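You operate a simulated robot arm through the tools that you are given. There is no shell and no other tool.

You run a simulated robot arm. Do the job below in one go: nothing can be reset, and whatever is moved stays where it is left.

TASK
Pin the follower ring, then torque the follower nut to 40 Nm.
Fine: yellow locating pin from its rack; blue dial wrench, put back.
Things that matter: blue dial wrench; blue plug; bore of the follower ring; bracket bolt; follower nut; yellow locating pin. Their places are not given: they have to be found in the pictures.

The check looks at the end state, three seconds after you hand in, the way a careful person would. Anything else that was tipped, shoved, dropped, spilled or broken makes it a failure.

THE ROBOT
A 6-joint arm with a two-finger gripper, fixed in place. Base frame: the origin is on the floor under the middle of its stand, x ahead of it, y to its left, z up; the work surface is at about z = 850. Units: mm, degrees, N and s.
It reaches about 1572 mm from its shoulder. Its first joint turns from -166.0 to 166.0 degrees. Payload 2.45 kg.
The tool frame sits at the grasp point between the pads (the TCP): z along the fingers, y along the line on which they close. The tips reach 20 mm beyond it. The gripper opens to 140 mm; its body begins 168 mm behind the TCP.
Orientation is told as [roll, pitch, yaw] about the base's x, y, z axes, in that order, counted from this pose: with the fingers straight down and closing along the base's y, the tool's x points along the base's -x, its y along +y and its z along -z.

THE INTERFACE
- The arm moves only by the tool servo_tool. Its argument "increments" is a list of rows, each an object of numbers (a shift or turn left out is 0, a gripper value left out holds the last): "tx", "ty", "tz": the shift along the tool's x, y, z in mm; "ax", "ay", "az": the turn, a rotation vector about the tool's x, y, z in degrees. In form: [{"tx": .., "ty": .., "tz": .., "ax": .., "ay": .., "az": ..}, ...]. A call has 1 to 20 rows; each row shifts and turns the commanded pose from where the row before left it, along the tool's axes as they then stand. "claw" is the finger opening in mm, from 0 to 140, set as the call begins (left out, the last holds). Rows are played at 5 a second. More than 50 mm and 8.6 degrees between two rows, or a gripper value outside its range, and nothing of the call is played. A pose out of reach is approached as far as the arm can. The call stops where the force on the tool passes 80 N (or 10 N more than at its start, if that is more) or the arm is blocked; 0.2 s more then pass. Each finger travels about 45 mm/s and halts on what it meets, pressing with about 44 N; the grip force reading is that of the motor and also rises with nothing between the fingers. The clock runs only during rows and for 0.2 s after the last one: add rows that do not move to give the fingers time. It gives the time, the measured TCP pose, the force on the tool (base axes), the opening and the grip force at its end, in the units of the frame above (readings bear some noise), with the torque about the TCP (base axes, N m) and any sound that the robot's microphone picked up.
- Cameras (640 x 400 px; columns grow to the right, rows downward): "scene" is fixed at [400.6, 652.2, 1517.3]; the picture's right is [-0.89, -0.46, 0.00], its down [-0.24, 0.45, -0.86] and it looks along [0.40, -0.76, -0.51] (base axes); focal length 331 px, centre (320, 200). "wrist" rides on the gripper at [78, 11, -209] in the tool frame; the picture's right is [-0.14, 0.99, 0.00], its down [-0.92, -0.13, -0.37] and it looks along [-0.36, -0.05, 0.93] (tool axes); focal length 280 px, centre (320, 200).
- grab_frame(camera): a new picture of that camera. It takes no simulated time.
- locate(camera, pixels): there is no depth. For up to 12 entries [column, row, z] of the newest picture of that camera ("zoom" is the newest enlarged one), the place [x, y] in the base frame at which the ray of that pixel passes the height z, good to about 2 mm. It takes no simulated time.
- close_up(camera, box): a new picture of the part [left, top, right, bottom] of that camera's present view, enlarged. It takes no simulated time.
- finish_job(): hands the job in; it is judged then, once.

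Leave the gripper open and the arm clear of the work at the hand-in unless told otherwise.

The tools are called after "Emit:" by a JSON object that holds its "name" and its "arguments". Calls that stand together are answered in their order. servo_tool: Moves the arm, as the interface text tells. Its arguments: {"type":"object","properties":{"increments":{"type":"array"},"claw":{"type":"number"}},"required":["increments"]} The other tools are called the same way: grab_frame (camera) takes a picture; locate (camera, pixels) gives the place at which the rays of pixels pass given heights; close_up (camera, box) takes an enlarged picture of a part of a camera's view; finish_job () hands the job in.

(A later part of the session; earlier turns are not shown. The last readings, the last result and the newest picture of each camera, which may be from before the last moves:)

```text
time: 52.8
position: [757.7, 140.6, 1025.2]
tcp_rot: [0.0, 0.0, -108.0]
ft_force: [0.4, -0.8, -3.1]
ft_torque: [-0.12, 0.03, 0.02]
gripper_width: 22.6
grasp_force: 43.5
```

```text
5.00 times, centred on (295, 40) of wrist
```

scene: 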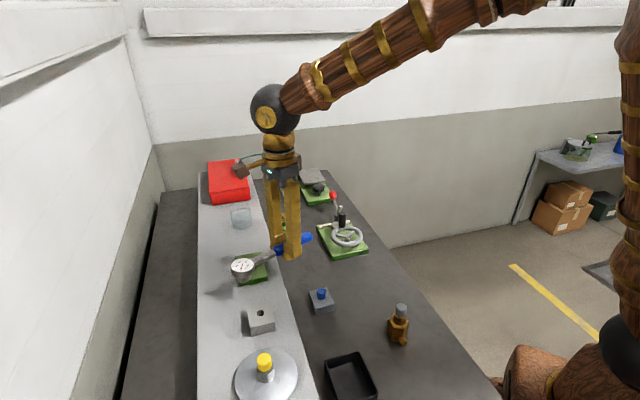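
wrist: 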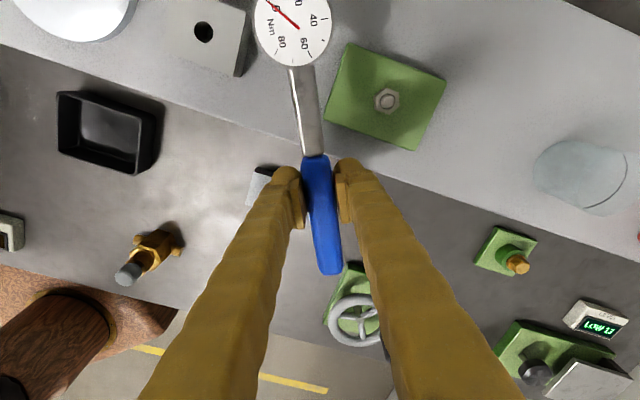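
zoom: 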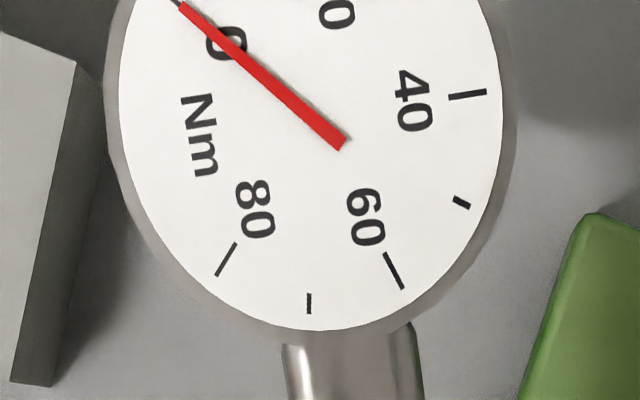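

The nut centre is at (842.3,175.5) with its top at about z 968, and one of its corners points along the handle direction to within 2°. The dial axis is at (793.9,250.4). I'll shift by tool (-56.3, +69.2) to bring the socket over the nut, then inspect.

Emit:
{"name": "servo_tool", "arguments": {"increments": [{"tx": -14, "ty": 17.3}, {"tx": -14, "ty": 17.3}, {"tx": -14, "ty": 17.3}, {"tx": -14.3, "ty": 17.3}, {"tz": 12}, {"tz": 8}, {}], "claw": 10}}

Emit:
{"name": "close_up", "arguments": {"camera": "scene", "box": [222, 230, 286, 280]}}

Emit:
{"name": "grab_frame", "arguments": {"camera": "wrist"}}

```text
time: 54.4
position: [806.0, 66.3, 1004.2]
tcp_rot: [0.0, 0.0, -108.1]
ft_force: [0.6, -0.2, -3.0]
ft_torque: [-0.09, 0.01, 0.01]
gripper_width: 23.0
grasp_force: 44.1
```

```text
8.00 times, centred on (254, 255) of scene
```

zoom: 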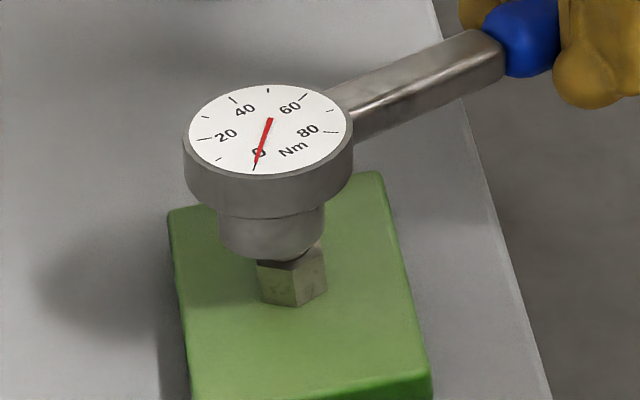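

```text
taken
```

wrist: 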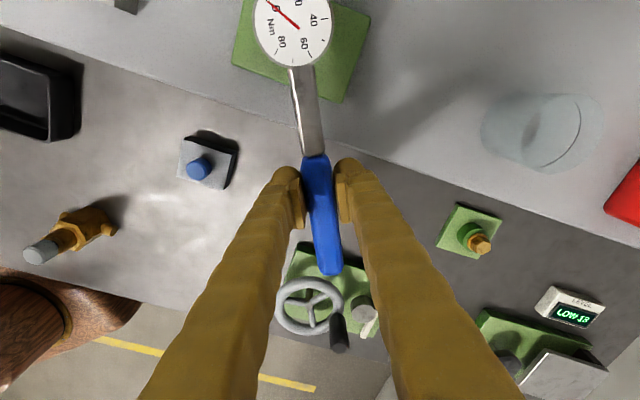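

The socket is right above the nut in the scene view. I'll zoom in further to check centring and tilt before lowering.

Emit:
{"name": "close_up", "arguments": {"camera": "scene", "box": [234, 236, 266, 272]}}

Emit:
{"name": "close_up", "arguments": {"camera": "wrist", "box": [240, 0, 350, 80]}}

```text
11.11 times, centred on (250, 254) of scene
```

zoom: 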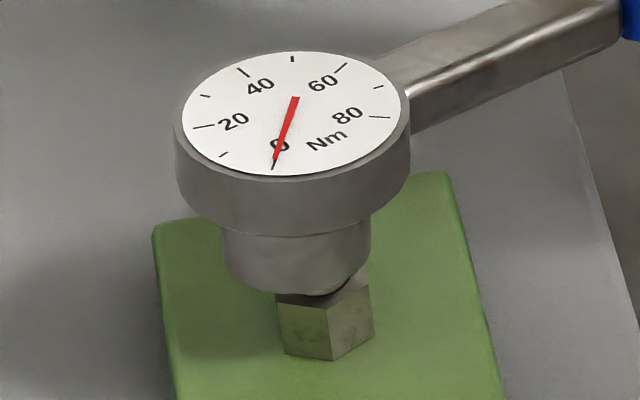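

```text
5.00 times, centred on (295, 40) of wrist
```

zoom: 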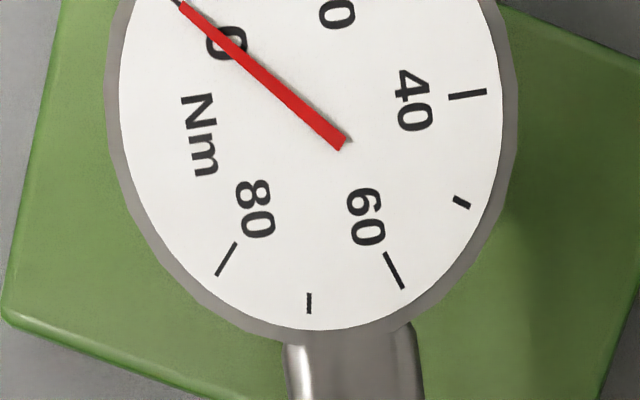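

The dial is centred, but I suspect a small tilt of the wrench. I'll triangulate the dial top and the handle end from both cameras.

Emit:
{"name": "locate", "arguments": {"camera": "scene", "pixels": [[247.48, 246.35, 1005], [247.48, 246.35, 1005], [247.48, 246.35, 1015], [247.48, 246.35, 1015], [247.48, 246.35, 1025], [247.48, 246.35, 1025]]}}

Emit:
{"name": "locate", "arguments": {"camera": "wrist", "pixels": [[293.6, 26.6, 1005], [293.6, 26.6, 1005], [293.6, 26.6, 1015], [293.6, 26.6, 1015], [293.6, 26.6, 1025], [293.6, 26.6, 1025]]}}

Emit:
{"name": "close_up", "arguments": {"camera": "scene", "box": [240, 200, 330, 280]}}

```text
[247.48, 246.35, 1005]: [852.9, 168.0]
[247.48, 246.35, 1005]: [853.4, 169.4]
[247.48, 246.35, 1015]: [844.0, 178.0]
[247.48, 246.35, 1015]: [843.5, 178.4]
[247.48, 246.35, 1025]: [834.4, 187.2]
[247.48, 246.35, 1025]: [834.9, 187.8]
```

```text
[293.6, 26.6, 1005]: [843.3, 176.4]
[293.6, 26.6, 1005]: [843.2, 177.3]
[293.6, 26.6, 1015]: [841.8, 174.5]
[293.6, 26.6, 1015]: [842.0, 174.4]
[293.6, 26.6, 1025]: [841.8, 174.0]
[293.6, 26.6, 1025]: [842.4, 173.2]
```

```text
5.00 times, centred on (285, 240) of scene
```

zoom: 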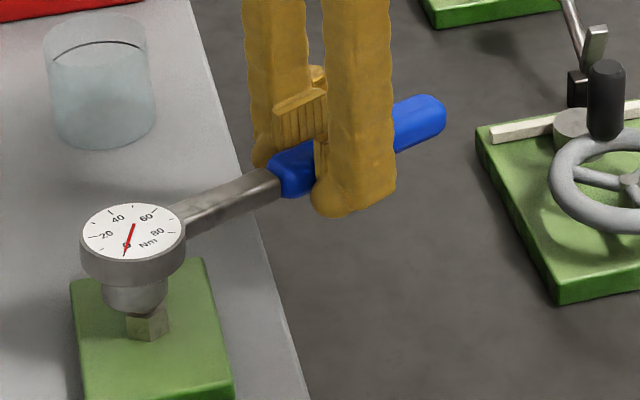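

I want a better measure of the wrench's pitch in the grip, so I'll zoom on the handle tip and the blue/steel junction in both cameras.

Emit:
{"name": "close_up", "arguments": {"camera": "scene", "box": [286, 205, 326, 240]}}

Emit:
{"name": "close_up", "arguments": {"camera": "wrist", "box": [280, 220, 380, 290]}}

Emit:
{"name": "close_up", "arguments": {"camera": "wrist", "box": [270, 50, 370, 180]}}

```text
11.43 times, centred on (306, 222) of scene
```

zoom: 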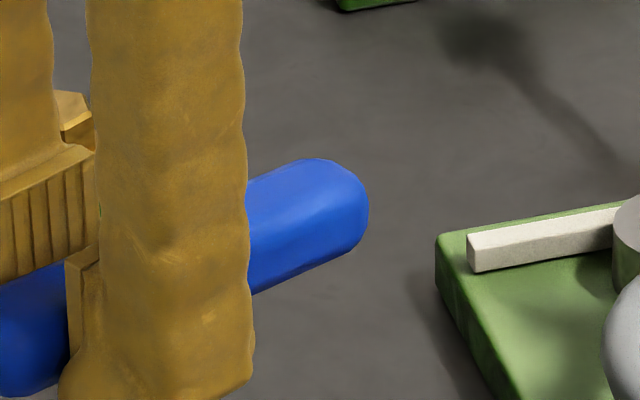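

```text
5.71 times, centred on (330, 255) of wrist
```

zoom: 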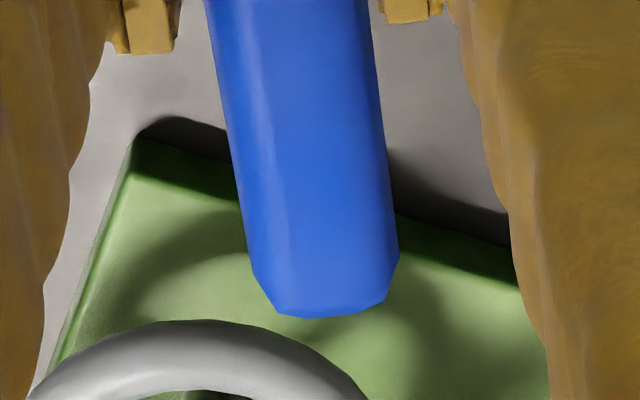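

```text
3.08 times, centred on (320, 115) of wrist
```

zoom: 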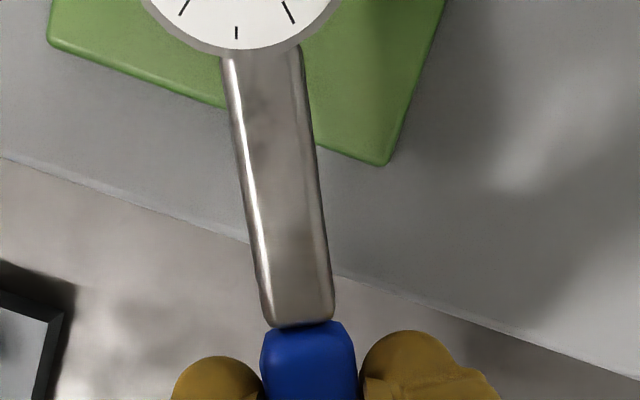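

Emit:
{"name": "locate", "arguments": {"camera": "scene", "pixels": [[283.0, 233.0, 990], [283.0, 233.0, 990], [283.0, 233.0, 1010], [283.0, 233.0, 1010], [310.1, 220.0, 980], [310.1, 220.0, 980], [310.1, 220.0, 1000], [310.1, 220.0, 1000]]}}

Emit:
{"name": "locate", "arguments": {"camera": "wrist", "pixels": [[316.8, 155.6, 990], [316.8, 155.6, 990], [316.8, 155.6, 1010], [316.8, 155.6, 1010], [331, 274, 980], [331, 274, 980], [331, 274, 1000], [331, 274, 1000]]}}

```text
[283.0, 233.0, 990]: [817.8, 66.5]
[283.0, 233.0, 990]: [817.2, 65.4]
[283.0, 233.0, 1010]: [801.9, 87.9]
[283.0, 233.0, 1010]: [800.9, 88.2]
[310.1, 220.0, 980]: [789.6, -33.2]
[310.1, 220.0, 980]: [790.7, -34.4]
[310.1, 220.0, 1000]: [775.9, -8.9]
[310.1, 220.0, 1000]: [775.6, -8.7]
```

```text
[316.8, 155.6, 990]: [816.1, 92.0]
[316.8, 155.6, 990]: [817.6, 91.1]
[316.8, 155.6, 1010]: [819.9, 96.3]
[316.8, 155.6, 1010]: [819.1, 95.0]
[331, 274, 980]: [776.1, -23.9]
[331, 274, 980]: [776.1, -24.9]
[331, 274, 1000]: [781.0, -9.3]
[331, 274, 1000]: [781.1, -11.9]
```

Emit:
{"name": "locate", "arguments": {"camera": "scene", "pixels": [[276.4, 233.5, 990], [276.4, 233.5, 990], [276.4, 233.5, 1010], [276.4, 233.5, 1010]]}}

Emit:
{"name": "close_up", "arguments": {"camera": "scene", "box": [254, 220, 298, 255]}}

```text
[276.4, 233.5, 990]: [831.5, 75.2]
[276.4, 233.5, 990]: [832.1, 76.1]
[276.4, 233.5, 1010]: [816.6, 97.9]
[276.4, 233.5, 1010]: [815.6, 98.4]
```

```text
11.43 times, centred on (276, 238) of scene
```

zoom: 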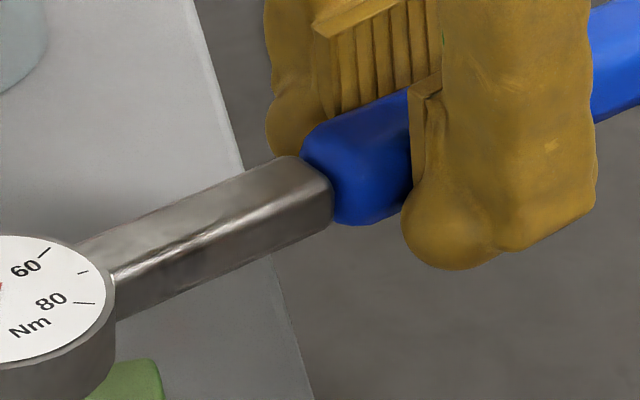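

Triangulation is consistent with the wrench being near level, with the dial top about 10 mm above the TCP. I'll lower in small steps, watching force and the picture as the socket reaches the nut.

Emit:
{"name": "servo_tool", "arguments": {"increments": [{"tz": 2}, {"tz": 2}, {"tz": 2}, {}], "claw": 10}}

Emit:
{"name": "close_up", "arguments": {"camera": "scene", "box": [234, 240, 266, 276]}}

```text
time: 55.4
position: [806.4, 66.1, 998.0]
tcp_rot: [0.0, 0.0, -108.0]
ft_force: [0.5, 0.2, -2.4]
ft_torque: [-0.12, -0.01, 0.01]
gripper_width: 22.8
grasp_force: 44.1
```

```text
11.11 times, centred on (250, 258) of scene
```

zoom: 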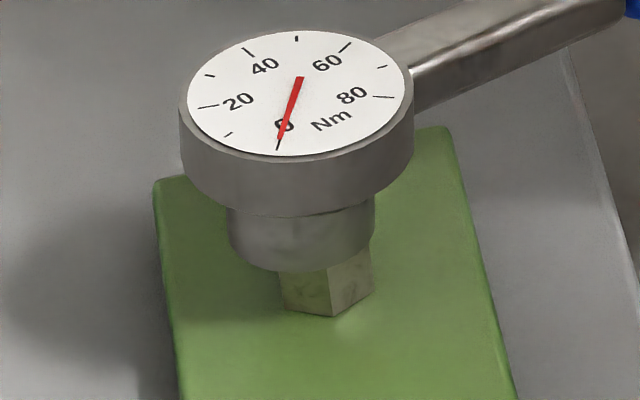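

The socket appears about 3–4 mm toward tool +x relative to the nut, and its axis leans a few degrees with the head tipped up in the grip. I'll raise 10 mm, pitch the head down 5° and look again.

Emit:
{"name": "servo_tool", "arguments": {"increments": [{"tz": -5}, {"tz": -5}, {"ay": -2.5}, {"ay": -2.5}, {}], "claw": 10}}

Emit:
{"name": "close_up", "arguments": {"camera": "scene", "box": [234, 240, 266, 276]}}

Emit:
{"name": "close_up", "arguments": {"camera": "scene", "box": [240, 200, 330, 280]}}

```text
time: 56.6
position: [805.9, 66.1, 1008.0]
tcp_rot: [0.0, -5.1, -108.0]
ft_force: [-0.2, 0.2, -2.8]
ft_torque: [-0.1, 0.01, 0.0]
gripper_width: 22.6
grasp_force: 43.7
```

```text
11.11 times, centred on (250, 258) of scene
```

zoom: 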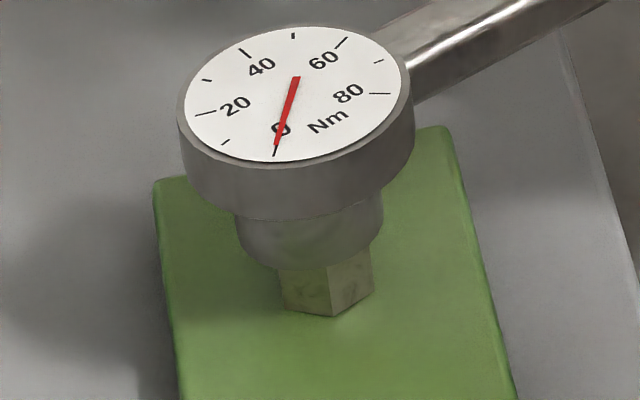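

```text
5.00 times, centred on (285, 240) of scene
```

zoom: 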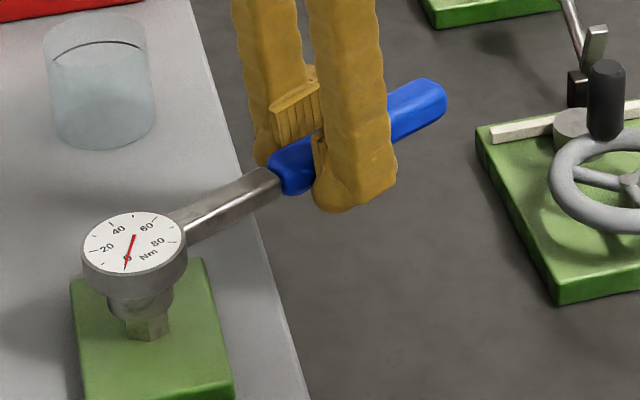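

The dial ellipse and the socket now look nearly vertical, with about 2° left. I'll take out another 1.8° while keeping the height.

Emit:
{"name": "servo_tool", "arguments": {"increments": [{"tz": -4}, {"ay": -1.8}, {}], "claw": 10}}

Emit:
{"name": "close_up", "arguments": {"camera": "scene", "box": [234, 240, 266, 276]}}

Emit:
{"name": "grab_frame", "arguments": {"camera": "wrist"}}

```text
time: 57.4
position: [806.6, 67.2, 1012.4]
tcp_rot: [0.0, -6.9, -108.0]
ft_force: [-0.3, -0.8, -2.6]
ft_torque: [-0.09, 0.06, -0.03]
gripper_width: 22.7
grasp_force: 43.9
```

```text
11.11 times, centred on (250, 258) of scene
```

zoom: 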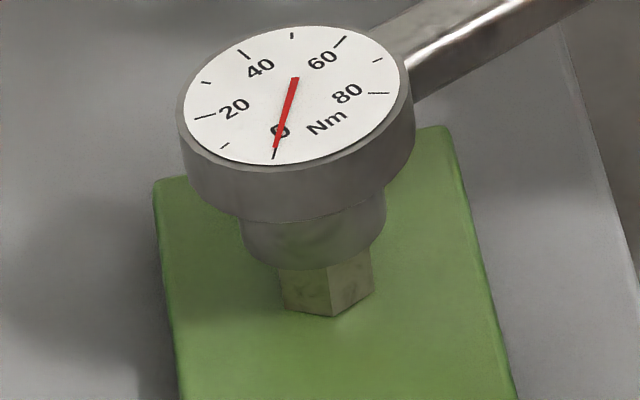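

```text
taken
```

wrist: 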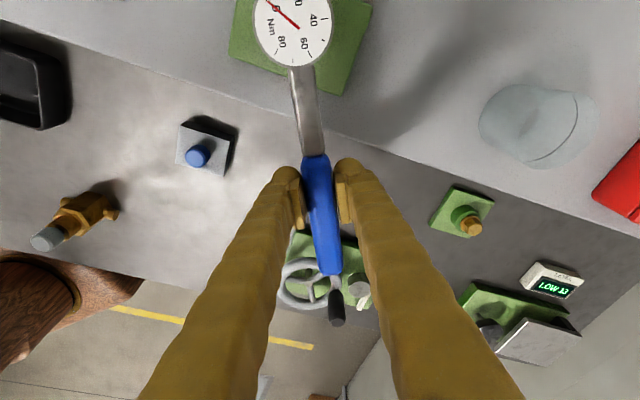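

The socket now stands upright: the axis slope of 0.134 matches the nut's vertical edges. I'll check where the dial centre sits according to both cameras.

Emit:
{"name": "close_up", "arguments": {"camera": "wrist", "box": [240, 0, 350, 80]}}

Emit:
{"name": "locate", "arguments": {"camera": "wrist", "pixels": [[293.6, 26.6, 1005], [293.6, 26.6, 1005], [293.6, 26.6, 1005], [293.6, 26.6, 1012], [293.6, 26.6, 1012], [293.6, 26.6, 1012]]}}

Emit:
{"name": "locate", "arguments": {"camera": "scene", "pixels": [[247.84, 248.55, 1005], [247.84, 248.55, 1005], [247.84, 248.55, 1005], [247.84, 248.55, 1012], [247.84, 248.55, 1012], [247.84, 248.55, 1012]]}}

```text
5.00 times, centred on (295, 40) of wrist
```

zoom: 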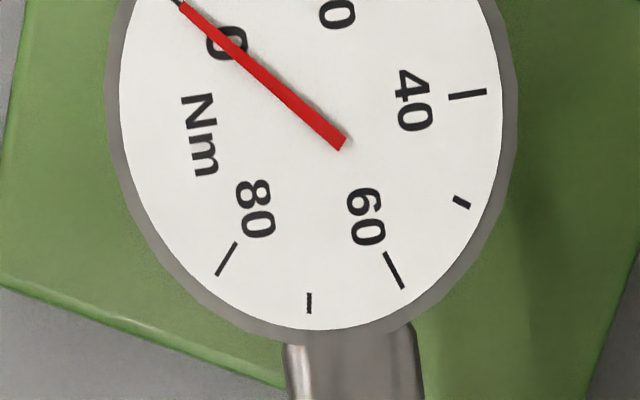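

```text
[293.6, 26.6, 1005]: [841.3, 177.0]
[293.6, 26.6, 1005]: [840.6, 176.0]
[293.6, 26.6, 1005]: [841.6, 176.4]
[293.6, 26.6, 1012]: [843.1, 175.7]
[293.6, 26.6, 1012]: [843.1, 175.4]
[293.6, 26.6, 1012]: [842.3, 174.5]
```

```text
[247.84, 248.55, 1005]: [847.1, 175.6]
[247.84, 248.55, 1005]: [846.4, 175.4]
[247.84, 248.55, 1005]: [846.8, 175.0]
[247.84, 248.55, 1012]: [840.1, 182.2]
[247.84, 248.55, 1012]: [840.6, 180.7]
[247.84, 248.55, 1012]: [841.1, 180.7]
```

Both cameras put the dial axis at about (842,176), within 1 mm of the nut axis. I'll lower straight down in base coordinates, in small steps with the tilt compensated.

Emit:
{"name": "servo_tool", "arguments": {"increments": [{"tx": 0.24, "tz": 1.99}, {"tx": 0.24, "tz": 1.99}, {}], "claw": 10}}

Emit:
{"name": "servo_tool", "arguments": {"increments": [{"tx": 0.24, "tz": 1.99}, {}], "claw": 10}}

Emit:
{"name": "servo_tool", "arguments": {"increments": [{"tx": 0.24, "tz": 1.99}, {}], "claw": 10}}

Emit:
{"name": "close_up", "arguments": {"camera": "scene", "box": [234, 240, 266, 276]}}

```text
time: 58.2
position: [805.1, 65.9, 1007.4]
tcp_rot: [0.0, -6.8, -108.0]
ft_force: [0.3, 0.8, -2.8]
ft_torque: [-0.12, 0.0, 0.02]
gripper_width: 22.8
grasp_force: 44.5
```

```text
time: 58.8
position: [806.5, 66.2, 1005.8]
tcp_rot: [0.0, -6.7, -108.0]
ft_force: [-0.8, -0.4, -2.7]
ft_torque: [-0.09, 0.06, 0.06]
gripper_width: 22.9
grasp_force: 44.3
```

```text
time: 59.4
position: [805.1, 66.3, 1004.1]
tcp_rot: [0.0, -6.8, -107.9]
ft_force: [-1.4, -1.3, -2.9]
ft_torque: [-0.08, 0.09, 0.07]
gripper_width: 22.9
grasp_force: 43.9
```

```text
11.11 times, centred on (250, 258) of scene
```

zoom: 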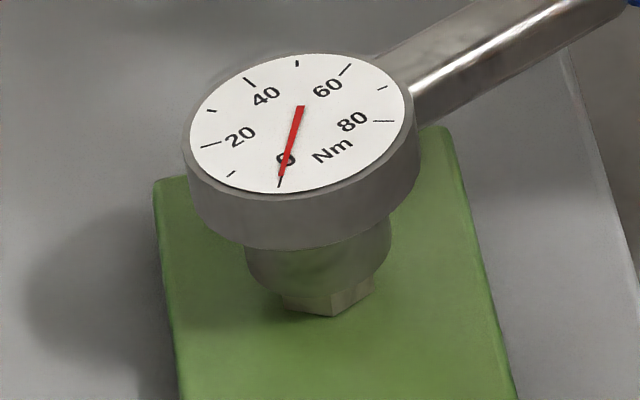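

The socket is slipping over the nut with almost no force. I'll continue down.

Emit:
{"name": "servo_tool", "arguments": {"increments": [{"tx": 0.18, "tz": 1.49}, {"tx": 0.18, "tz": 1.49}, {}], "claw": 10}}

Emit:
{"name": "servo_tool", "arguments": {"increments": [{"tx": 0.18, "tz": 1.49}, {"tx": 0.18, "tz": 1.49}, {}], "claw": 10}}

Emit:
{"name": "close_up", "arguments": {"camera": "scene", "box": [234, 240, 266, 276]}}

```text
time: 60.2
position: [806.0, 65.8, 1002.2]
tcp_rot: [0.0, -6.8, -108.0]
ft_force: [-1.5, -4.1, -2.4]
ft_torque: [-0.01, 0.05, 0.08]
gripper_width: 22.7
grasp_force: 44.2
```

```text
time: 61.0
position: [806.4, 67.5, 997.6]
tcp_rot: [-0.1, -6.9, -108.0]
ft_force: [-3.5, -7.9, -0.1]
ft_torque: [-0.06, 0.03, 0.05]
gripper_width: 22.8
grasp_force: 44.2
```

```text
11.11 times, centred on (250, 258) of scene
```

zoom: 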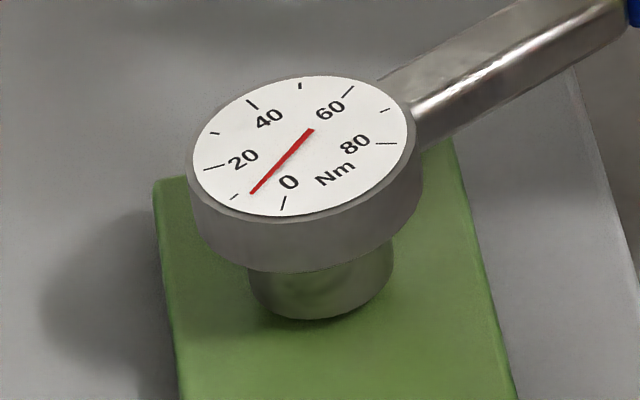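

The nut is now hidden inside the socket. The needle has already moved to about 7 Nm, so the socket has engaged and turned the nut slightly. I'll read the dial closely before going on.

Emit:
{"name": "close_up", "arguments": {"camera": "scene", "box": [240, 242, 264, 264]}}

Emit:
{"name": "close_up", "arguments": {"camera": "wrist", "box": [240, 0, 350, 80]}}

```text
16.00 times, centred on (252, 253) of scene
```

zoom: 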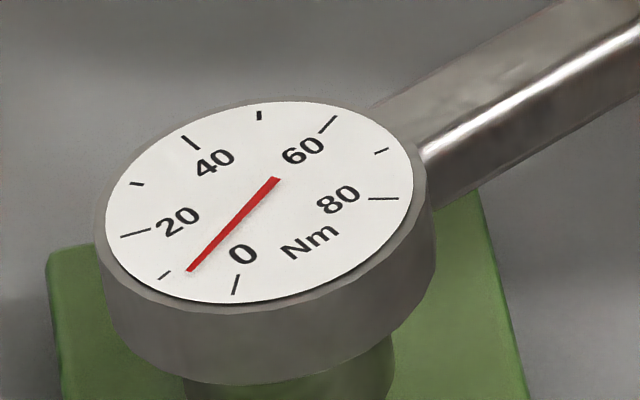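

```text
5.00 times, centred on (295, 40) of wrist
```

zoom: 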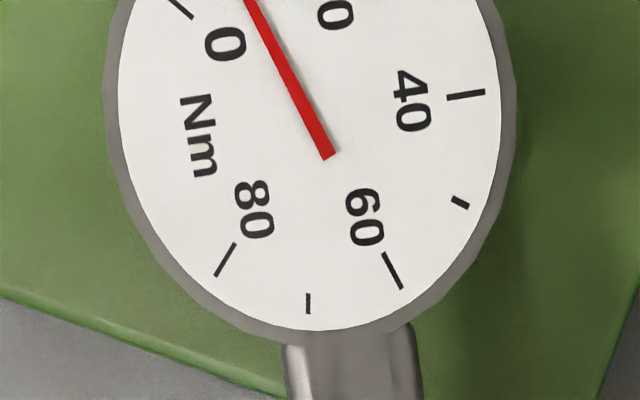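

The dial reads about 7.6 Nm. There is an 8 N side force along the handle, so I'll relieve that slightly and finish seating the socket.

Emit:
{"name": "servo_tool", "arguments": {"increments": [{"tx": -0.3, "tz": 0.5}, {"tx": 0.1, "tz": 1.0}, {}], "claw": 10}}

Emit:
{"name": "close_up", "arguments": {"camera": "scene", "box": [240, 242, 264, 264]}}

```text
time: 61.8
position: [806.0, 67.1, 996.5]
tcp_rot: [0.0, -6.8, -108.0]
ft_force: [-0.7, -4.0, -1.3]
ft_torque: [-0.02, 0.02, 0.03]
gripper_width: 22.9
grasp_force: 44.1
```

```text
16.00 times, centred on (252, 253) of scene
```

zoom: 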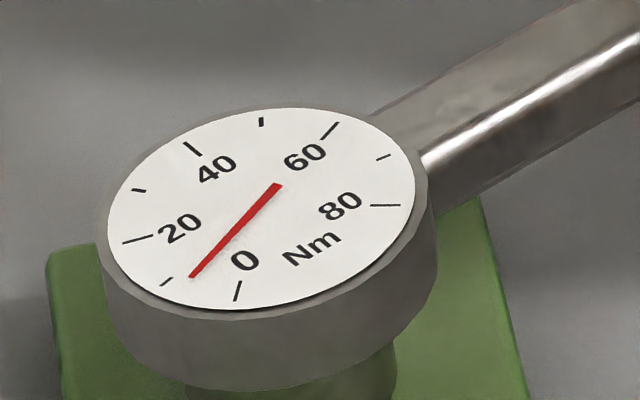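

The reading stays at about 7.6 Nm. I'll continue seating until vertical contact.

Emit:
{"name": "servo_tool", "arguments": {"increments": [{"tx": 0.12, "tz": 1.0}, {"tx": 0.12, "tz": 1.0}, {}], "claw": 10}}

Emit:
{"name": "servo_tool", "arguments": {"increments": [{"tx": 0.12, "tz": 1.0}, {}], "claw": 10}}

Emit:
{"name": "close_up", "arguments": {"camera": "scene", "box": [234, 240, 270, 276]}}

```text
time: 62.6
position: [806.0, 67.4, 994.4]
tcp_rot: [0.0, -6.8, -107.9]
ft_force: [-2.6, -10.6, 8.4]
ft_torque: [1.02, -0.34, -0.02]
gripper_width: 22.9
grasp_force: 43.7
```

```text
time: 63.2
position: [806.0, 65.9, 993.0]
tcp_rot: [0.0, -6.9, -108.0]
ft_force: [-3.9, -15.2, 6.7]
ft_torque: [0.66, -0.22, -0.02]
gripper_width: 23.1
grasp_force: 44.0
```

```text
11.11 times, centred on (252, 258) of scene
```

zoom: 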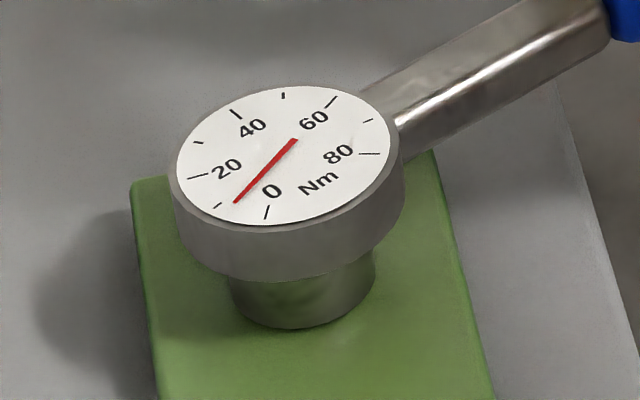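

Vertical contact: the socket is seated on the plate. I'll relieve the small push along the handle and down.

Emit:
{"name": "servo_tool", "arguments": {"increments": [{"tx": -0.6, "tz": -0.5}, {}], "claw": 10}}

Emit:
{"name": "close_up", "arguments": {"camera": "scene", "box": [240, 244, 264, 266]}}

```text
time: 63.8
position: [806.1, 66.7, 994.2]
tcp_rot: [0.0, -6.8, -108.1]
ft_force: [-3.6, -6.7, -2.4]
ft_torque: [-0.29, 0.1, 0.15]
gripper_width: 22.9
grasp_force: 43.5
```

```text
16.00 times, centred on (252, 255) of scene
```

zoom: 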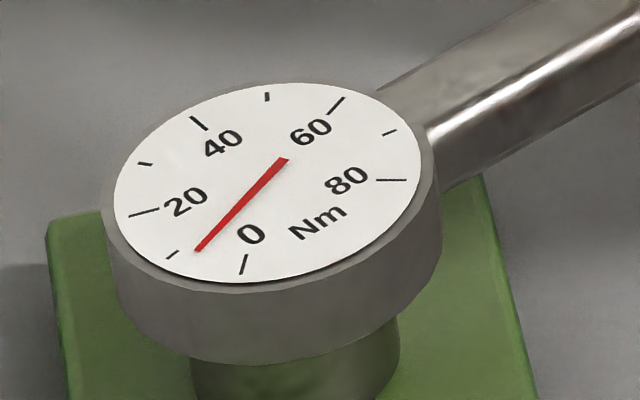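

The dial still reads about 7.5 Nm. Now I'll turn clockwise (seen from above) about the nut axis, starting with 1° to see how the dial and forces respond.

Emit:
{"name": "servo_tool", "arguments": {"increments": [{"tx": 0.02, "ty": -1.0, "ax": 0.06, "az": 0.5}, {"tx": 0.02, "ty": -1.0, "ax": 0.06, "az": 0.5}, {}], "claw": 10}}

Emit:
{"name": "close_up", "arguments": {"camera": "scene", "box": [240, 244, 264, 266]}}

```text
time: 64.6
position: [803.7, 67.1, 992.7]
tcp_rot: [-0.1, -6.8, -109.0]
ft_force: [-0.5, 0.3, -6.2]
ft_torque: [-0.37, 0.12, 0.09]
gripper_width: 22.9
grasp_force: 44.1
```

```text
16.00 times, centred on (252, 255) of scene
```

zoom: 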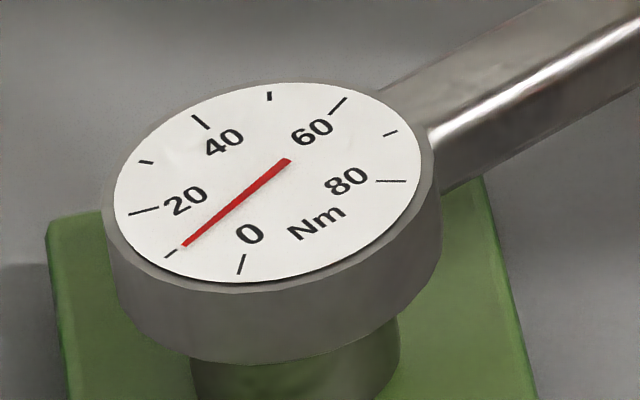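

One degree moved the dial from about 7.2 to 9.4 Nm, roughly 2.2 Nm per degree, with small forces. I'll turn 4° more and read again.

Emit:
{"name": "servo_tool", "arguments": {"increments": [{"tx": 0.02, "ty": -2.0, "ax": 0.12, "az": 0.993}, {"tx": 0.02, "ty": -2.0, "ax": 0.12, "az": 0.993}, {"tx": 0.02, "ty": -2.0, "ax": 0.12, "az": 0.993}, {"tx": 0.02, "ty": -2.0, "ax": 0.12, "az": 0.993}, {}], "claw": 10}}

Emit:
{"name": "close_up", "arguments": {"camera": "scene", "box": [240, 244, 264, 266]}}

Emit:
{"name": "close_up", "arguments": {"camera": "wrist", "box": [240, 0, 350, 80]}}

```text
time: 65.8
position: [795.5, 68.9, 994.3]
tcp_rot: [0.0, -6.9, -112.9]
ft_force: [0.5, 3.1, -2.5]
ft_torque: [0.14, 0.0, 0.15]
gripper_width: 22.9
grasp_force: 43.9
```

```text
16.00 times, centred on (252, 255) of scene
```

zoom: 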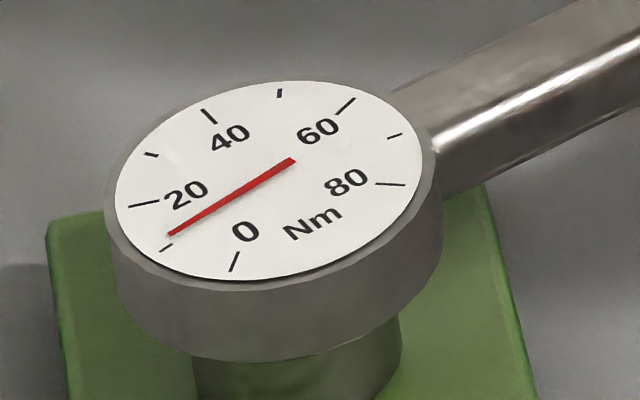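

```text
5.00 times, centred on (295, 40) of wrist
```

zoom: 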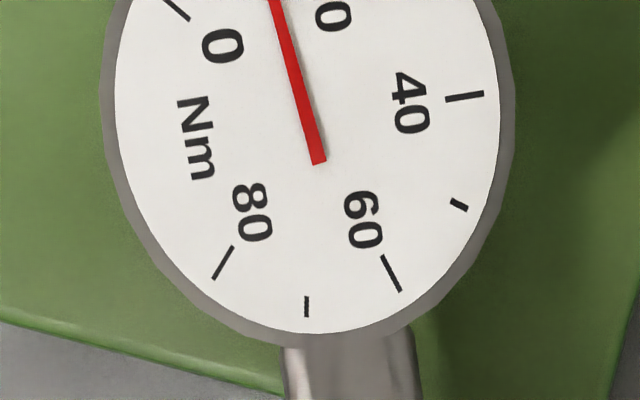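

The reading is now about 10.5 Nm, so the nut is still running up with a gentle slope. I'll turn another 5° and read again.

Emit:
{"name": "servo_tool", "arguments": {"increments": [{"tx": 0.0, "ty": -2.0, "ax": 0.12, "az": 0.993}, {"tx": 0.0, "ty": -2.0, "ax": 0.12, "az": 0.993}, {"tx": 0.0, "ty": -2.0, "ax": 0.12, "az": 0.993}, {"tx": 0.0, "ty": -2.0, "ax": 0.12, "az": 0.993}, {"tx": 0.0, "ty": -2.0, "ax": 0.12, "az": 0.993}, {}], "claw": 10}}

Emit:
{"name": "close_up", "arguments": {"camera": "scene", "box": [240, 244, 264, 266]}}

Emit:
{"name": "close_up", "arguments": {"camera": "wrist", "box": [240, 0, 350, 80]}}

```text
time: 67.2
position: [786.9, 72.4, 993.0]
tcp_rot: [0.0, -6.9, -118.0]
ft_force: [1.5, 10.8, -8.2]
ft_torque: [-0.19, 0.19, 0.43]
gripper_width: 22.7
grasp_force: 44.1
```

```text
16.00 times, centred on (252, 255) of scene
```

zoom: 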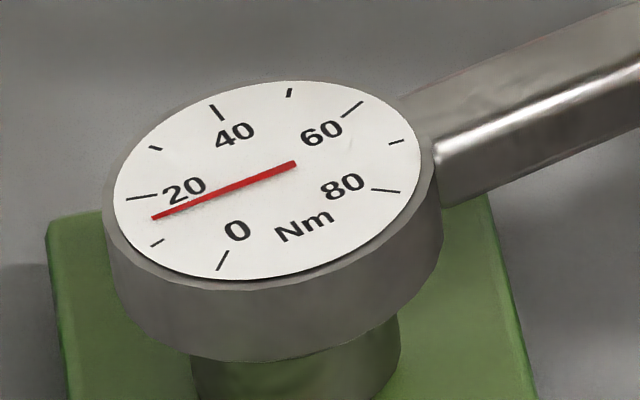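

```text
5.00 times, centred on (295, 40) of wrist
```

zoom: 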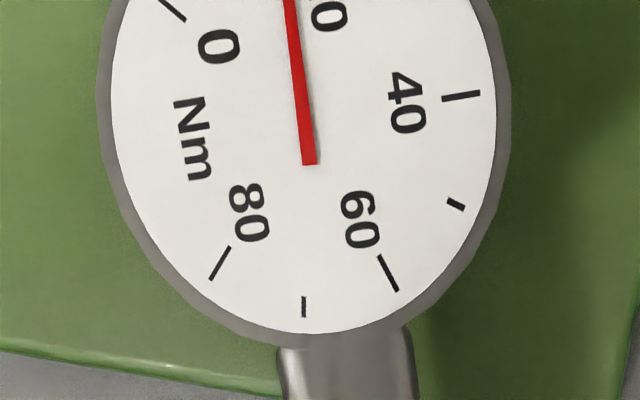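

Now about 13.9 Nm after 10° in total. There's a 10 N radial pull, so the radius should shrink slightly; I'll add a small inward shift and turn 4° more.

Emit:
{"name": "servo_tool", "arguments": {"increments": [{"tx": 0.2, "ty": -2.0, "ax": 0.12, "az": 0.993}, {"tx": 0.2, "ty": -2.0, "ax": 0.12, "az": 0.993}, {"tx": 0.2, "ty": -2.0, "ax": 0.12, "az": 0.993}, {"tx": 0.15, "ty": -2.0, "ax": 0.12, "az": 0.993}, {}], "claw": 10}}

Emit:
{"name": "close_up", "arguments": {"camera": "scene", "box": [240, 244, 264, 266]}}

Emit:
{"name": "close_up", "arguments": {"camera": "wrist", "box": [240, 0, 350, 80]}}

```text
time: 68.4
position: [781.4, 77.5, 994.6]
tcp_rot: [-0.1, -6.8, -122.1]
ft_force: [-2.6, -2.7, 1.6]
ft_torque: [0.38, -0.15, 0.18]
gripper_width: 22.7
grasp_force: 44.1
```

```text
16.00 times, centred on (252, 255) of scene
```

zoom: 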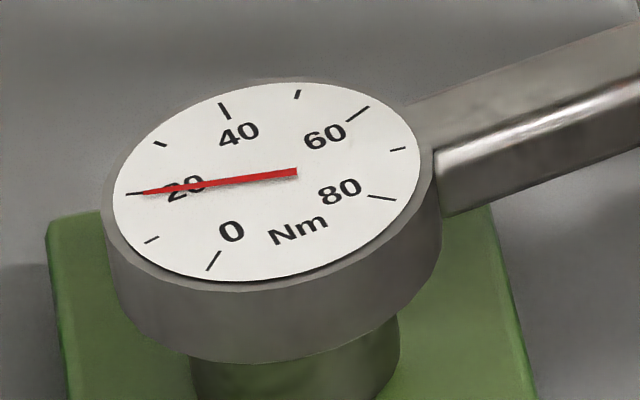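

```text
5.00 times, centred on (295, 40) of wrist
```

zoom: 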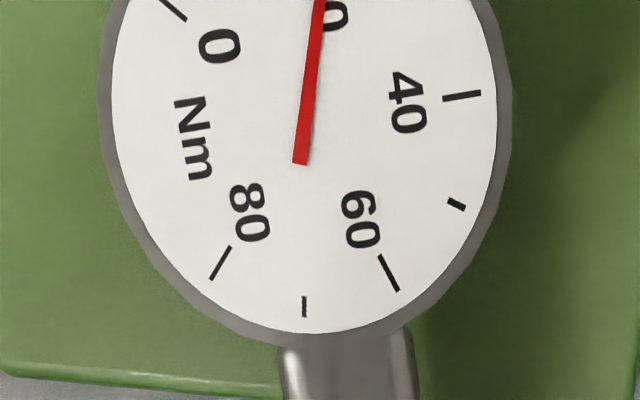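

The needle is at about 19.7 Nm at -122°, and the slope has grown to about 1.4 Nm per degree. I'll turn 4° more.

Emit:
{"name": "servo_tool", "arguments": {"increments": [{"tx": 0.05, "ty": -2.0, "ax": 0.12, "az": 0.993}, {"tx": 0.05, "ty": -2.0, "ax": 0.12, "az": 0.993}, {"tx": 0.05, "ty": -2.0, "ax": 0.12, "az": 0.993}, {"tx": 0.05, "ty": -2.0, "ax": 0.12, "az": 0.993}, {}], "claw": 10}}

Emit:
{"name": "close_up", "arguments": {"camera": "scene", "box": [240, 244, 264, 266]}}

Emit:
{"name": "close_up", "arguments": {"camera": "wrist", "box": [240, 0, 350, 80]}}

```text
time: 69.6
position: [775.0, 82.6, 993.8]
tcp_rot: [-0.1, -6.9, -126.1]
ft_force: [-11.4, -12.6, 0.1]
ft_torque: [-0.13, 0.19, 0.38]
gripper_width: 22.7
grasp_force: 44.4
```

```text
16.00 times, centred on (252, 255) of scene
```

zoom: 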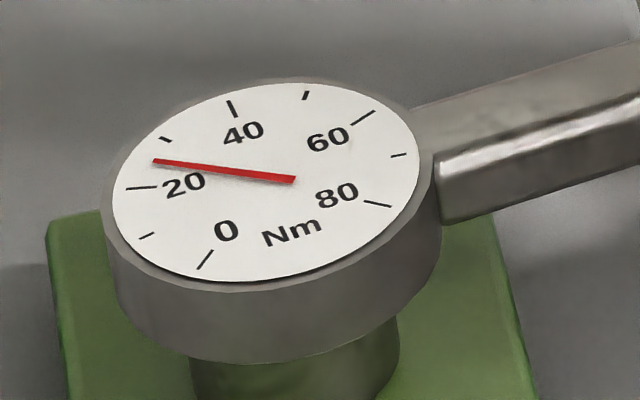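

```text
5.00 times, centred on (295, 40) of wrist
```

zoom: 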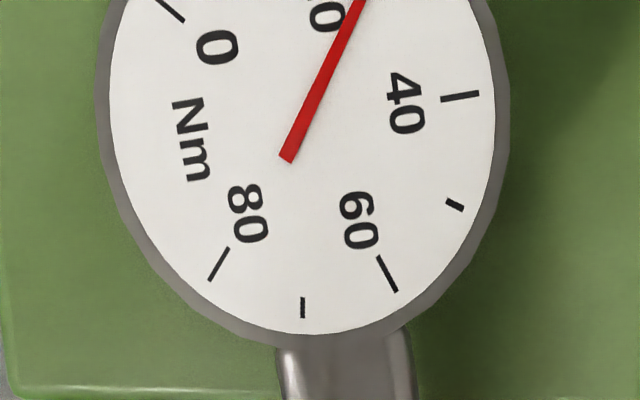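

The reading is now about 24.8 Nm at -126°. The radial force is -17 N, so I'll ease the radius back out a little and turn 4° more.

Emit:
{"name": "servo_tool", "arguments": {"increments": [{"tx": -0.2, "ty": -2.0, "ax": 0.12, "az": 0.993}, {"tx": -0.2, "ty": -2.0, "ax": 0.12, "az": 0.993}, {"tx": -0.15, "ty": -2.0, "ax": 0.12, "az": 0.993}, {"tx": -0.1, "ty": -2.0, "ax": 0.12, "az": 0.993}, {}], "claw": 10}}

Emit:
{"name": "close_up", "arguments": {"camera": "scene", "box": [240, 244, 264, 266]}}

Emit:
{"name": "close_up", "arguments": {"camera": "wrist", "box": [240, 0, 350, 80]}}

```text
time: 70.8
position: [768.0, 87.4, 994.2]
tcp_rot: [0.0, -6.8, -129.9]
ft_force: [-6.1, -4.1, -4.8]
ft_torque: [-0.32, 0.36, 0.45]
gripper_width: 23.0
grasp_force: 44.4
```

```text
16.00 times, centred on (252, 255) of scene
```

zoom: 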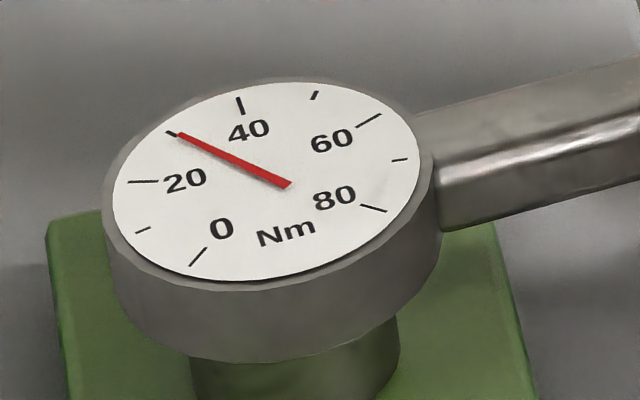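

```text
5.00 times, centred on (295, 40) of wrist
```

zoom: 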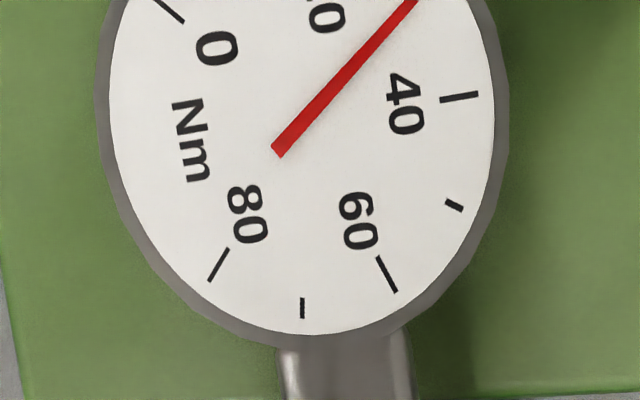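

The needle sits on the 30 Nm tick. The slope is about 1.35 Nm per degree, so 40 should need about 7° more. I'll go 4° and re-read.

Emit:
{"name": "servo_tool", "arguments": {"increments": [{"tx": -0.05, "ty": -2.0, "ax": 0.12, "az": 0.993}, {"tx": -0.05, "ty": -2.0, "ax": 0.12, "az": 0.993}, {"tx": -0.05, "ty": -2.0, "ax": 0.12, "az": 0.993}, {"tx": -0.05, "ty": -2.0, "ax": 0.12, "az": 0.993}, {}], "claw": 10}}

Emit:
{"name": "close_up", "arguments": {"camera": "scene", "box": [240, 244, 264, 266]}}

Emit:
{"name": "close_up", "arguments": {"camera": "wrist", "box": [240, 0, 350, 80]}}

```text
time: 72.0
position: [761.3, 92.6, 994.6]
tcp_rot: [0.0, -6.8, -133.8]
ft_force: [0.1, 1.9, -4.2]
ft_torque: [0.02, 0.03, 0.37]
gripper_width: 22.8
grasp_force: 44.8
```

```text
16.00 times, centred on (252, 255) of scene
```

zoom: 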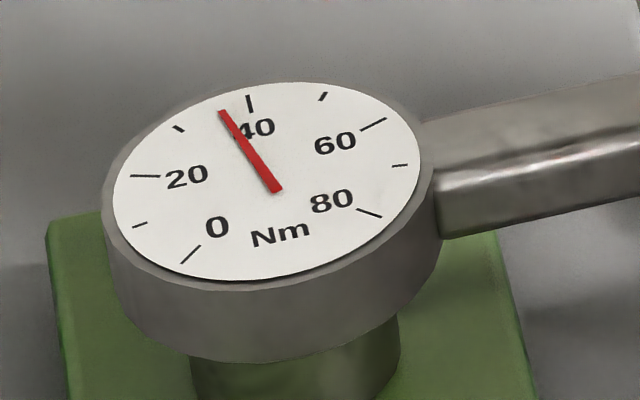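

```text
5.00 times, centred on (295, 40) of wrist
```

zoom: 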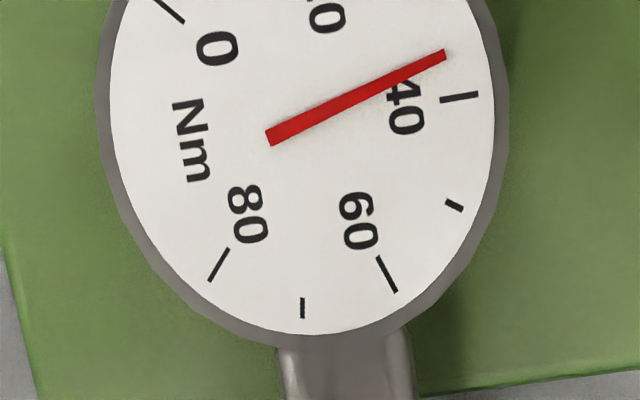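

The reading is about 35.9 Nm. I'll turn 1.8° more, then fine-tune.

Emit:
{"name": "servo_tool", "arguments": {"increments": [{"tx": -0.0, "ty": -1.2, "ax": 0.07, "az": 0.596}, {"tx": 0.0, "ty": -1.2, "ax": 0.07, "az": 0.596}, {"tx": 0.0, "ty": -1.2, "ax": 0.07, "az": 0.596}, {}], "claw": 10}}

Emit:
{"name": "close_up", "arguments": {"camera": "scene", "box": [240, 244, 264, 266]}}

Emit:
{"name": "close_up", "arguments": {"camera": "wrist", "box": [240, 0, 350, 80]}}

```text
time: 73.0
position: [758.2, 95.3, 994.0]
tcp_rot: [-0.1, -6.7, -135.7]
ft_force: [0.2, 2.4, -2.3]
ft_torque: [0.14, -0.03, 0.39]
gripper_width: 22.9
grasp_force: 44.2
```

```text
16.00 times, centred on (252, 255) of scene
```

zoom: 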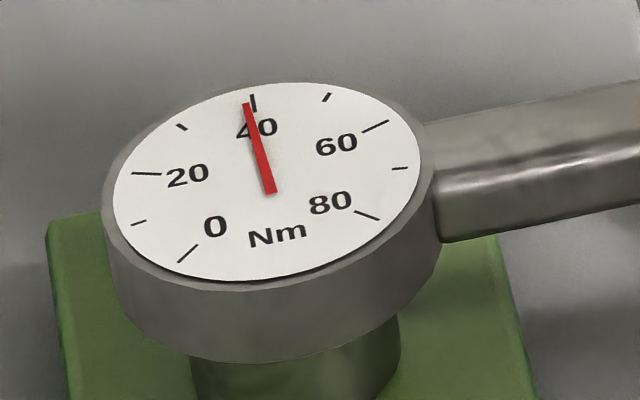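

```text
5.00 times, centred on (295, 40) of wrist
```

zoom: 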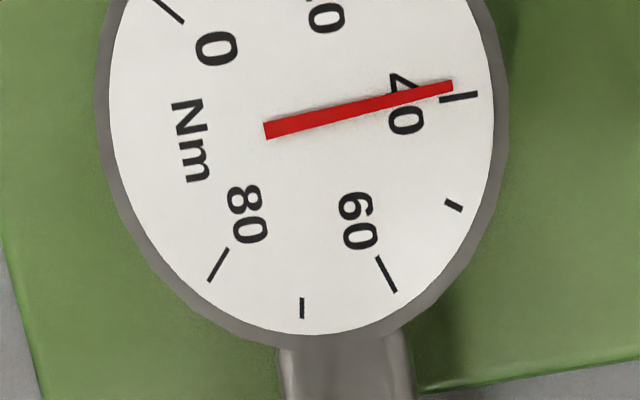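

The reading is about 38.9 Nm; the needle is just short of the 40 tick in both views. I'll turn 0.6° more.

Emit:
{"name": "servo_tool", "arguments": {"increments": [{"ty": -0.6, "ax": 0.036, "az": 0.3}, {"ty": -0.6, "ax": 0.036, "az": 0.3}, {}], "claw": 10}}

Emit:
{"name": "close_up", "arguments": {"camera": "scene", "box": [244, 244, 260, 258]}}

Emit:
{"name": "close_up", "arguments": {"camera": "wrist", "box": [264, 10, 346, 80]}}

```text
time: 73.8
position: [757.7, 95.9, 993.9]
tcp_rot: [-0.1, -6.8, -136.5]
ft_force: [1.9, 4.8, -2.6]
ft_torque: [0.17, -0.1, 0.49]
gripper_width: 23.1
grasp_force: 44.1
```

```text
16.00 times, centred on (252, 251) of scene
```

zoom: 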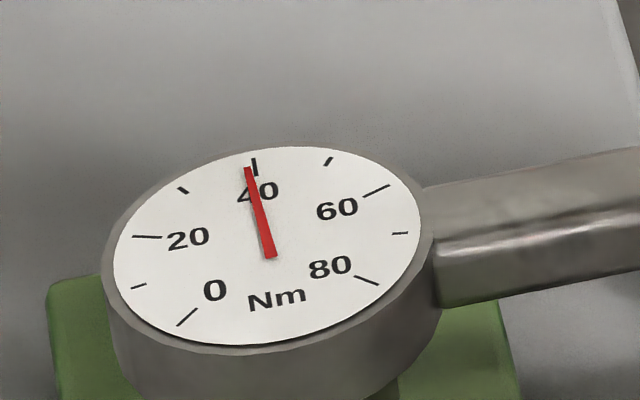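

```text
5.71 times, centred on (305, 45) of wrist
```

zoom: 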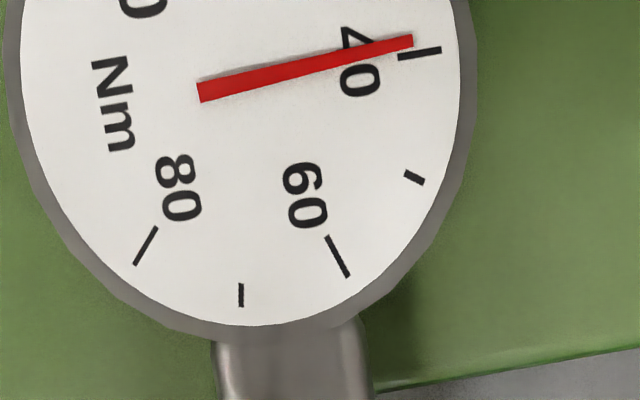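

The needle barely moved on that step, so some play was taken up. I'll turn another 0.5°.

Emit:
{"name": "servo_tool", "arguments": {"increments": [{"ty": -0.5, "ax": 0.03, "az": 0.25}, {"ty": -0.5, "ax": 0.03, "az": 0.25}, {}], "claw": 10}}

Emit:
{"name": "close_up", "arguments": {"camera": "wrist", "box": [264, 10, 346, 80]}}

Emit:
{"name": "close_up", "arguments": {"camera": "scene", "box": [244, 244, 260, 258]}}

```text
time: 74.6
position: [757.4, 96.8, 993.6]
tcp_rot: [-0.1, -6.8, -136.7]
ft_force: [3.0, 5.9, -5.0]
ft_torque: [0.0, 0.07, 0.41]
gripper_width: 22.9
grasp_force: 44.3
```

```text
5.71 times, centred on (305, 45) of wrist
```

zoom: 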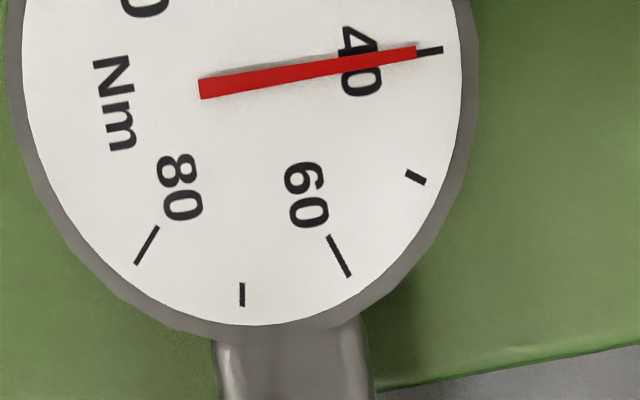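

```text
16.00 times, centred on (252, 251) of scene
```

zoom: 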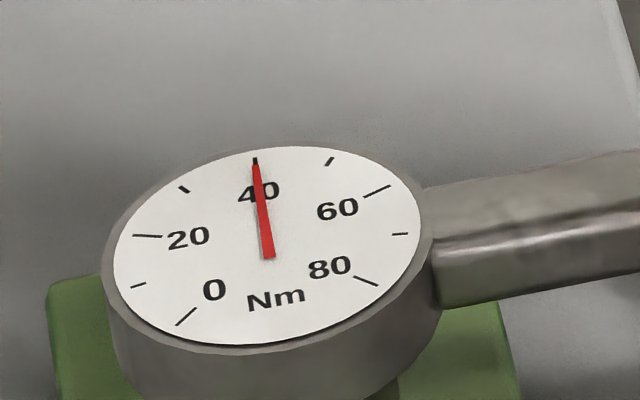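

The needle is right on the 40 Nm tick in both views, so the nut is at 40 Nm. I'll lift the wrench straight up off the nut without any further turning.

Emit:
{"name": "servo_tool", "arguments": {"increments": [{"tx": 0.06, "tz": -1.99}, {"tx": -0.24, "tz": -1.99}, {"tx": -0.24, "tz": -1.99}, {}], "claw": 10}}

Emit:
{"name": "close_up", "arguments": {"camera": "scene", "box": [234, 236, 270, 272]}}

```text
time: 75.6
position: [756.6, 96.2, 1000.3]
tcp_rot: [-0.2, -6.9, -136.8]
ft_force: [8.8, 11.2, -15.6]
ft_torque: [-0.52, 0.6, 0.48]
gripper_width: 22.8
grasp_force: 44.0
```

```text
11.11 times, centred on (252, 254) of scene
```

zoom: 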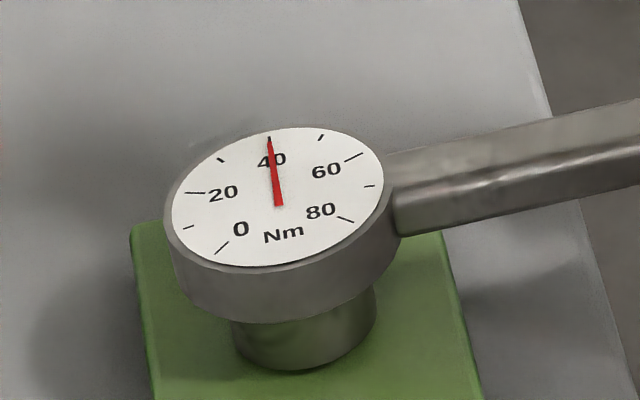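

There's some binding: -15 N in z and 14 N radial. The handle has come up more than the head, so the socket is tilting on the nut. I'll relieve the radial pull and pitch the head up a little while lifting.

Emit:
{"name": "servo_tool", "arguments": {"increments": [{"tx": 0.6}, {"ay": 1.5}, {}], "claw": 10}}

Emit:
{"name": "close_up", "arguments": {"camera": "scene", "box": [234, 236, 270, 272]}}

```text
time: 76.4
position: [757.2, 96.4, 999.8]
tcp_rot: [-0.1, -5.5, -136.8]
ft_force: [-3.8, -1.7, -12.4]
ft_torque: [-0.75, 0.85, 0.43]
gripper_width: 23.1
grasp_force: 43.9
```

```text
11.11 times, centred on (252, 254) of scene
```

zoom: 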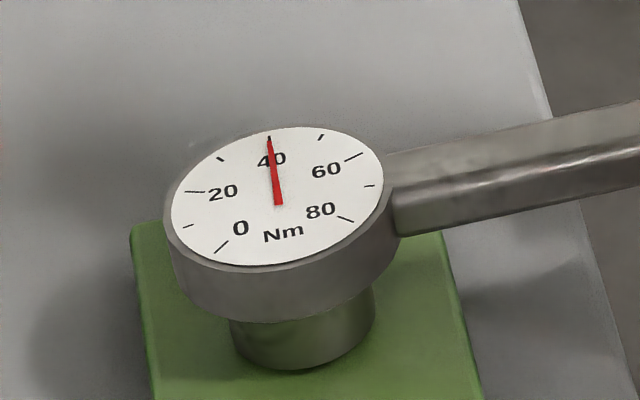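

The radial force is gone; the head is held down by about 10 N of friction. I'll pitch the head up a bit more while lifting slowly.

Emit:
{"name": "servo_tool", "arguments": {"increments": [{"ay": 1.5}, {"tx": -0.1, "tz": -1.0}, {}], "claw": 10}}

Emit:
{"name": "close_up", "arguments": {"camera": "scene", "box": [234, 236, 270, 272]}}

```text
time: 77.2
position: [757.5, 96.5, 1001.9]
tcp_rot: [0.0, -3.8, -136.7]
ft_force: [-9.5, -7.0, -9.5]
ft_torque: [-0.76, 0.83, 0.37]
gripper_width: 22.7
grasp_force: 44.2
```

```text
11.11 times, centred on (252, 254) of scene
```

zoom: 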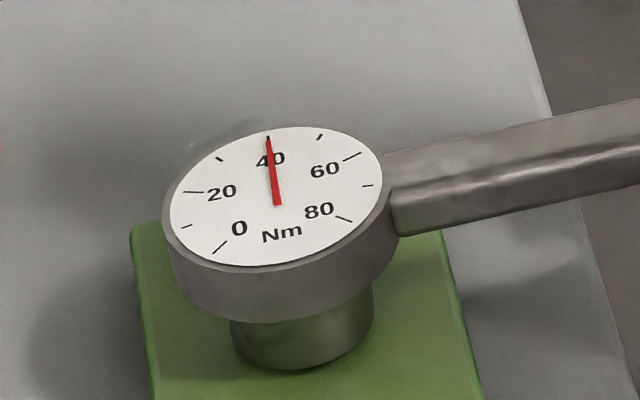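

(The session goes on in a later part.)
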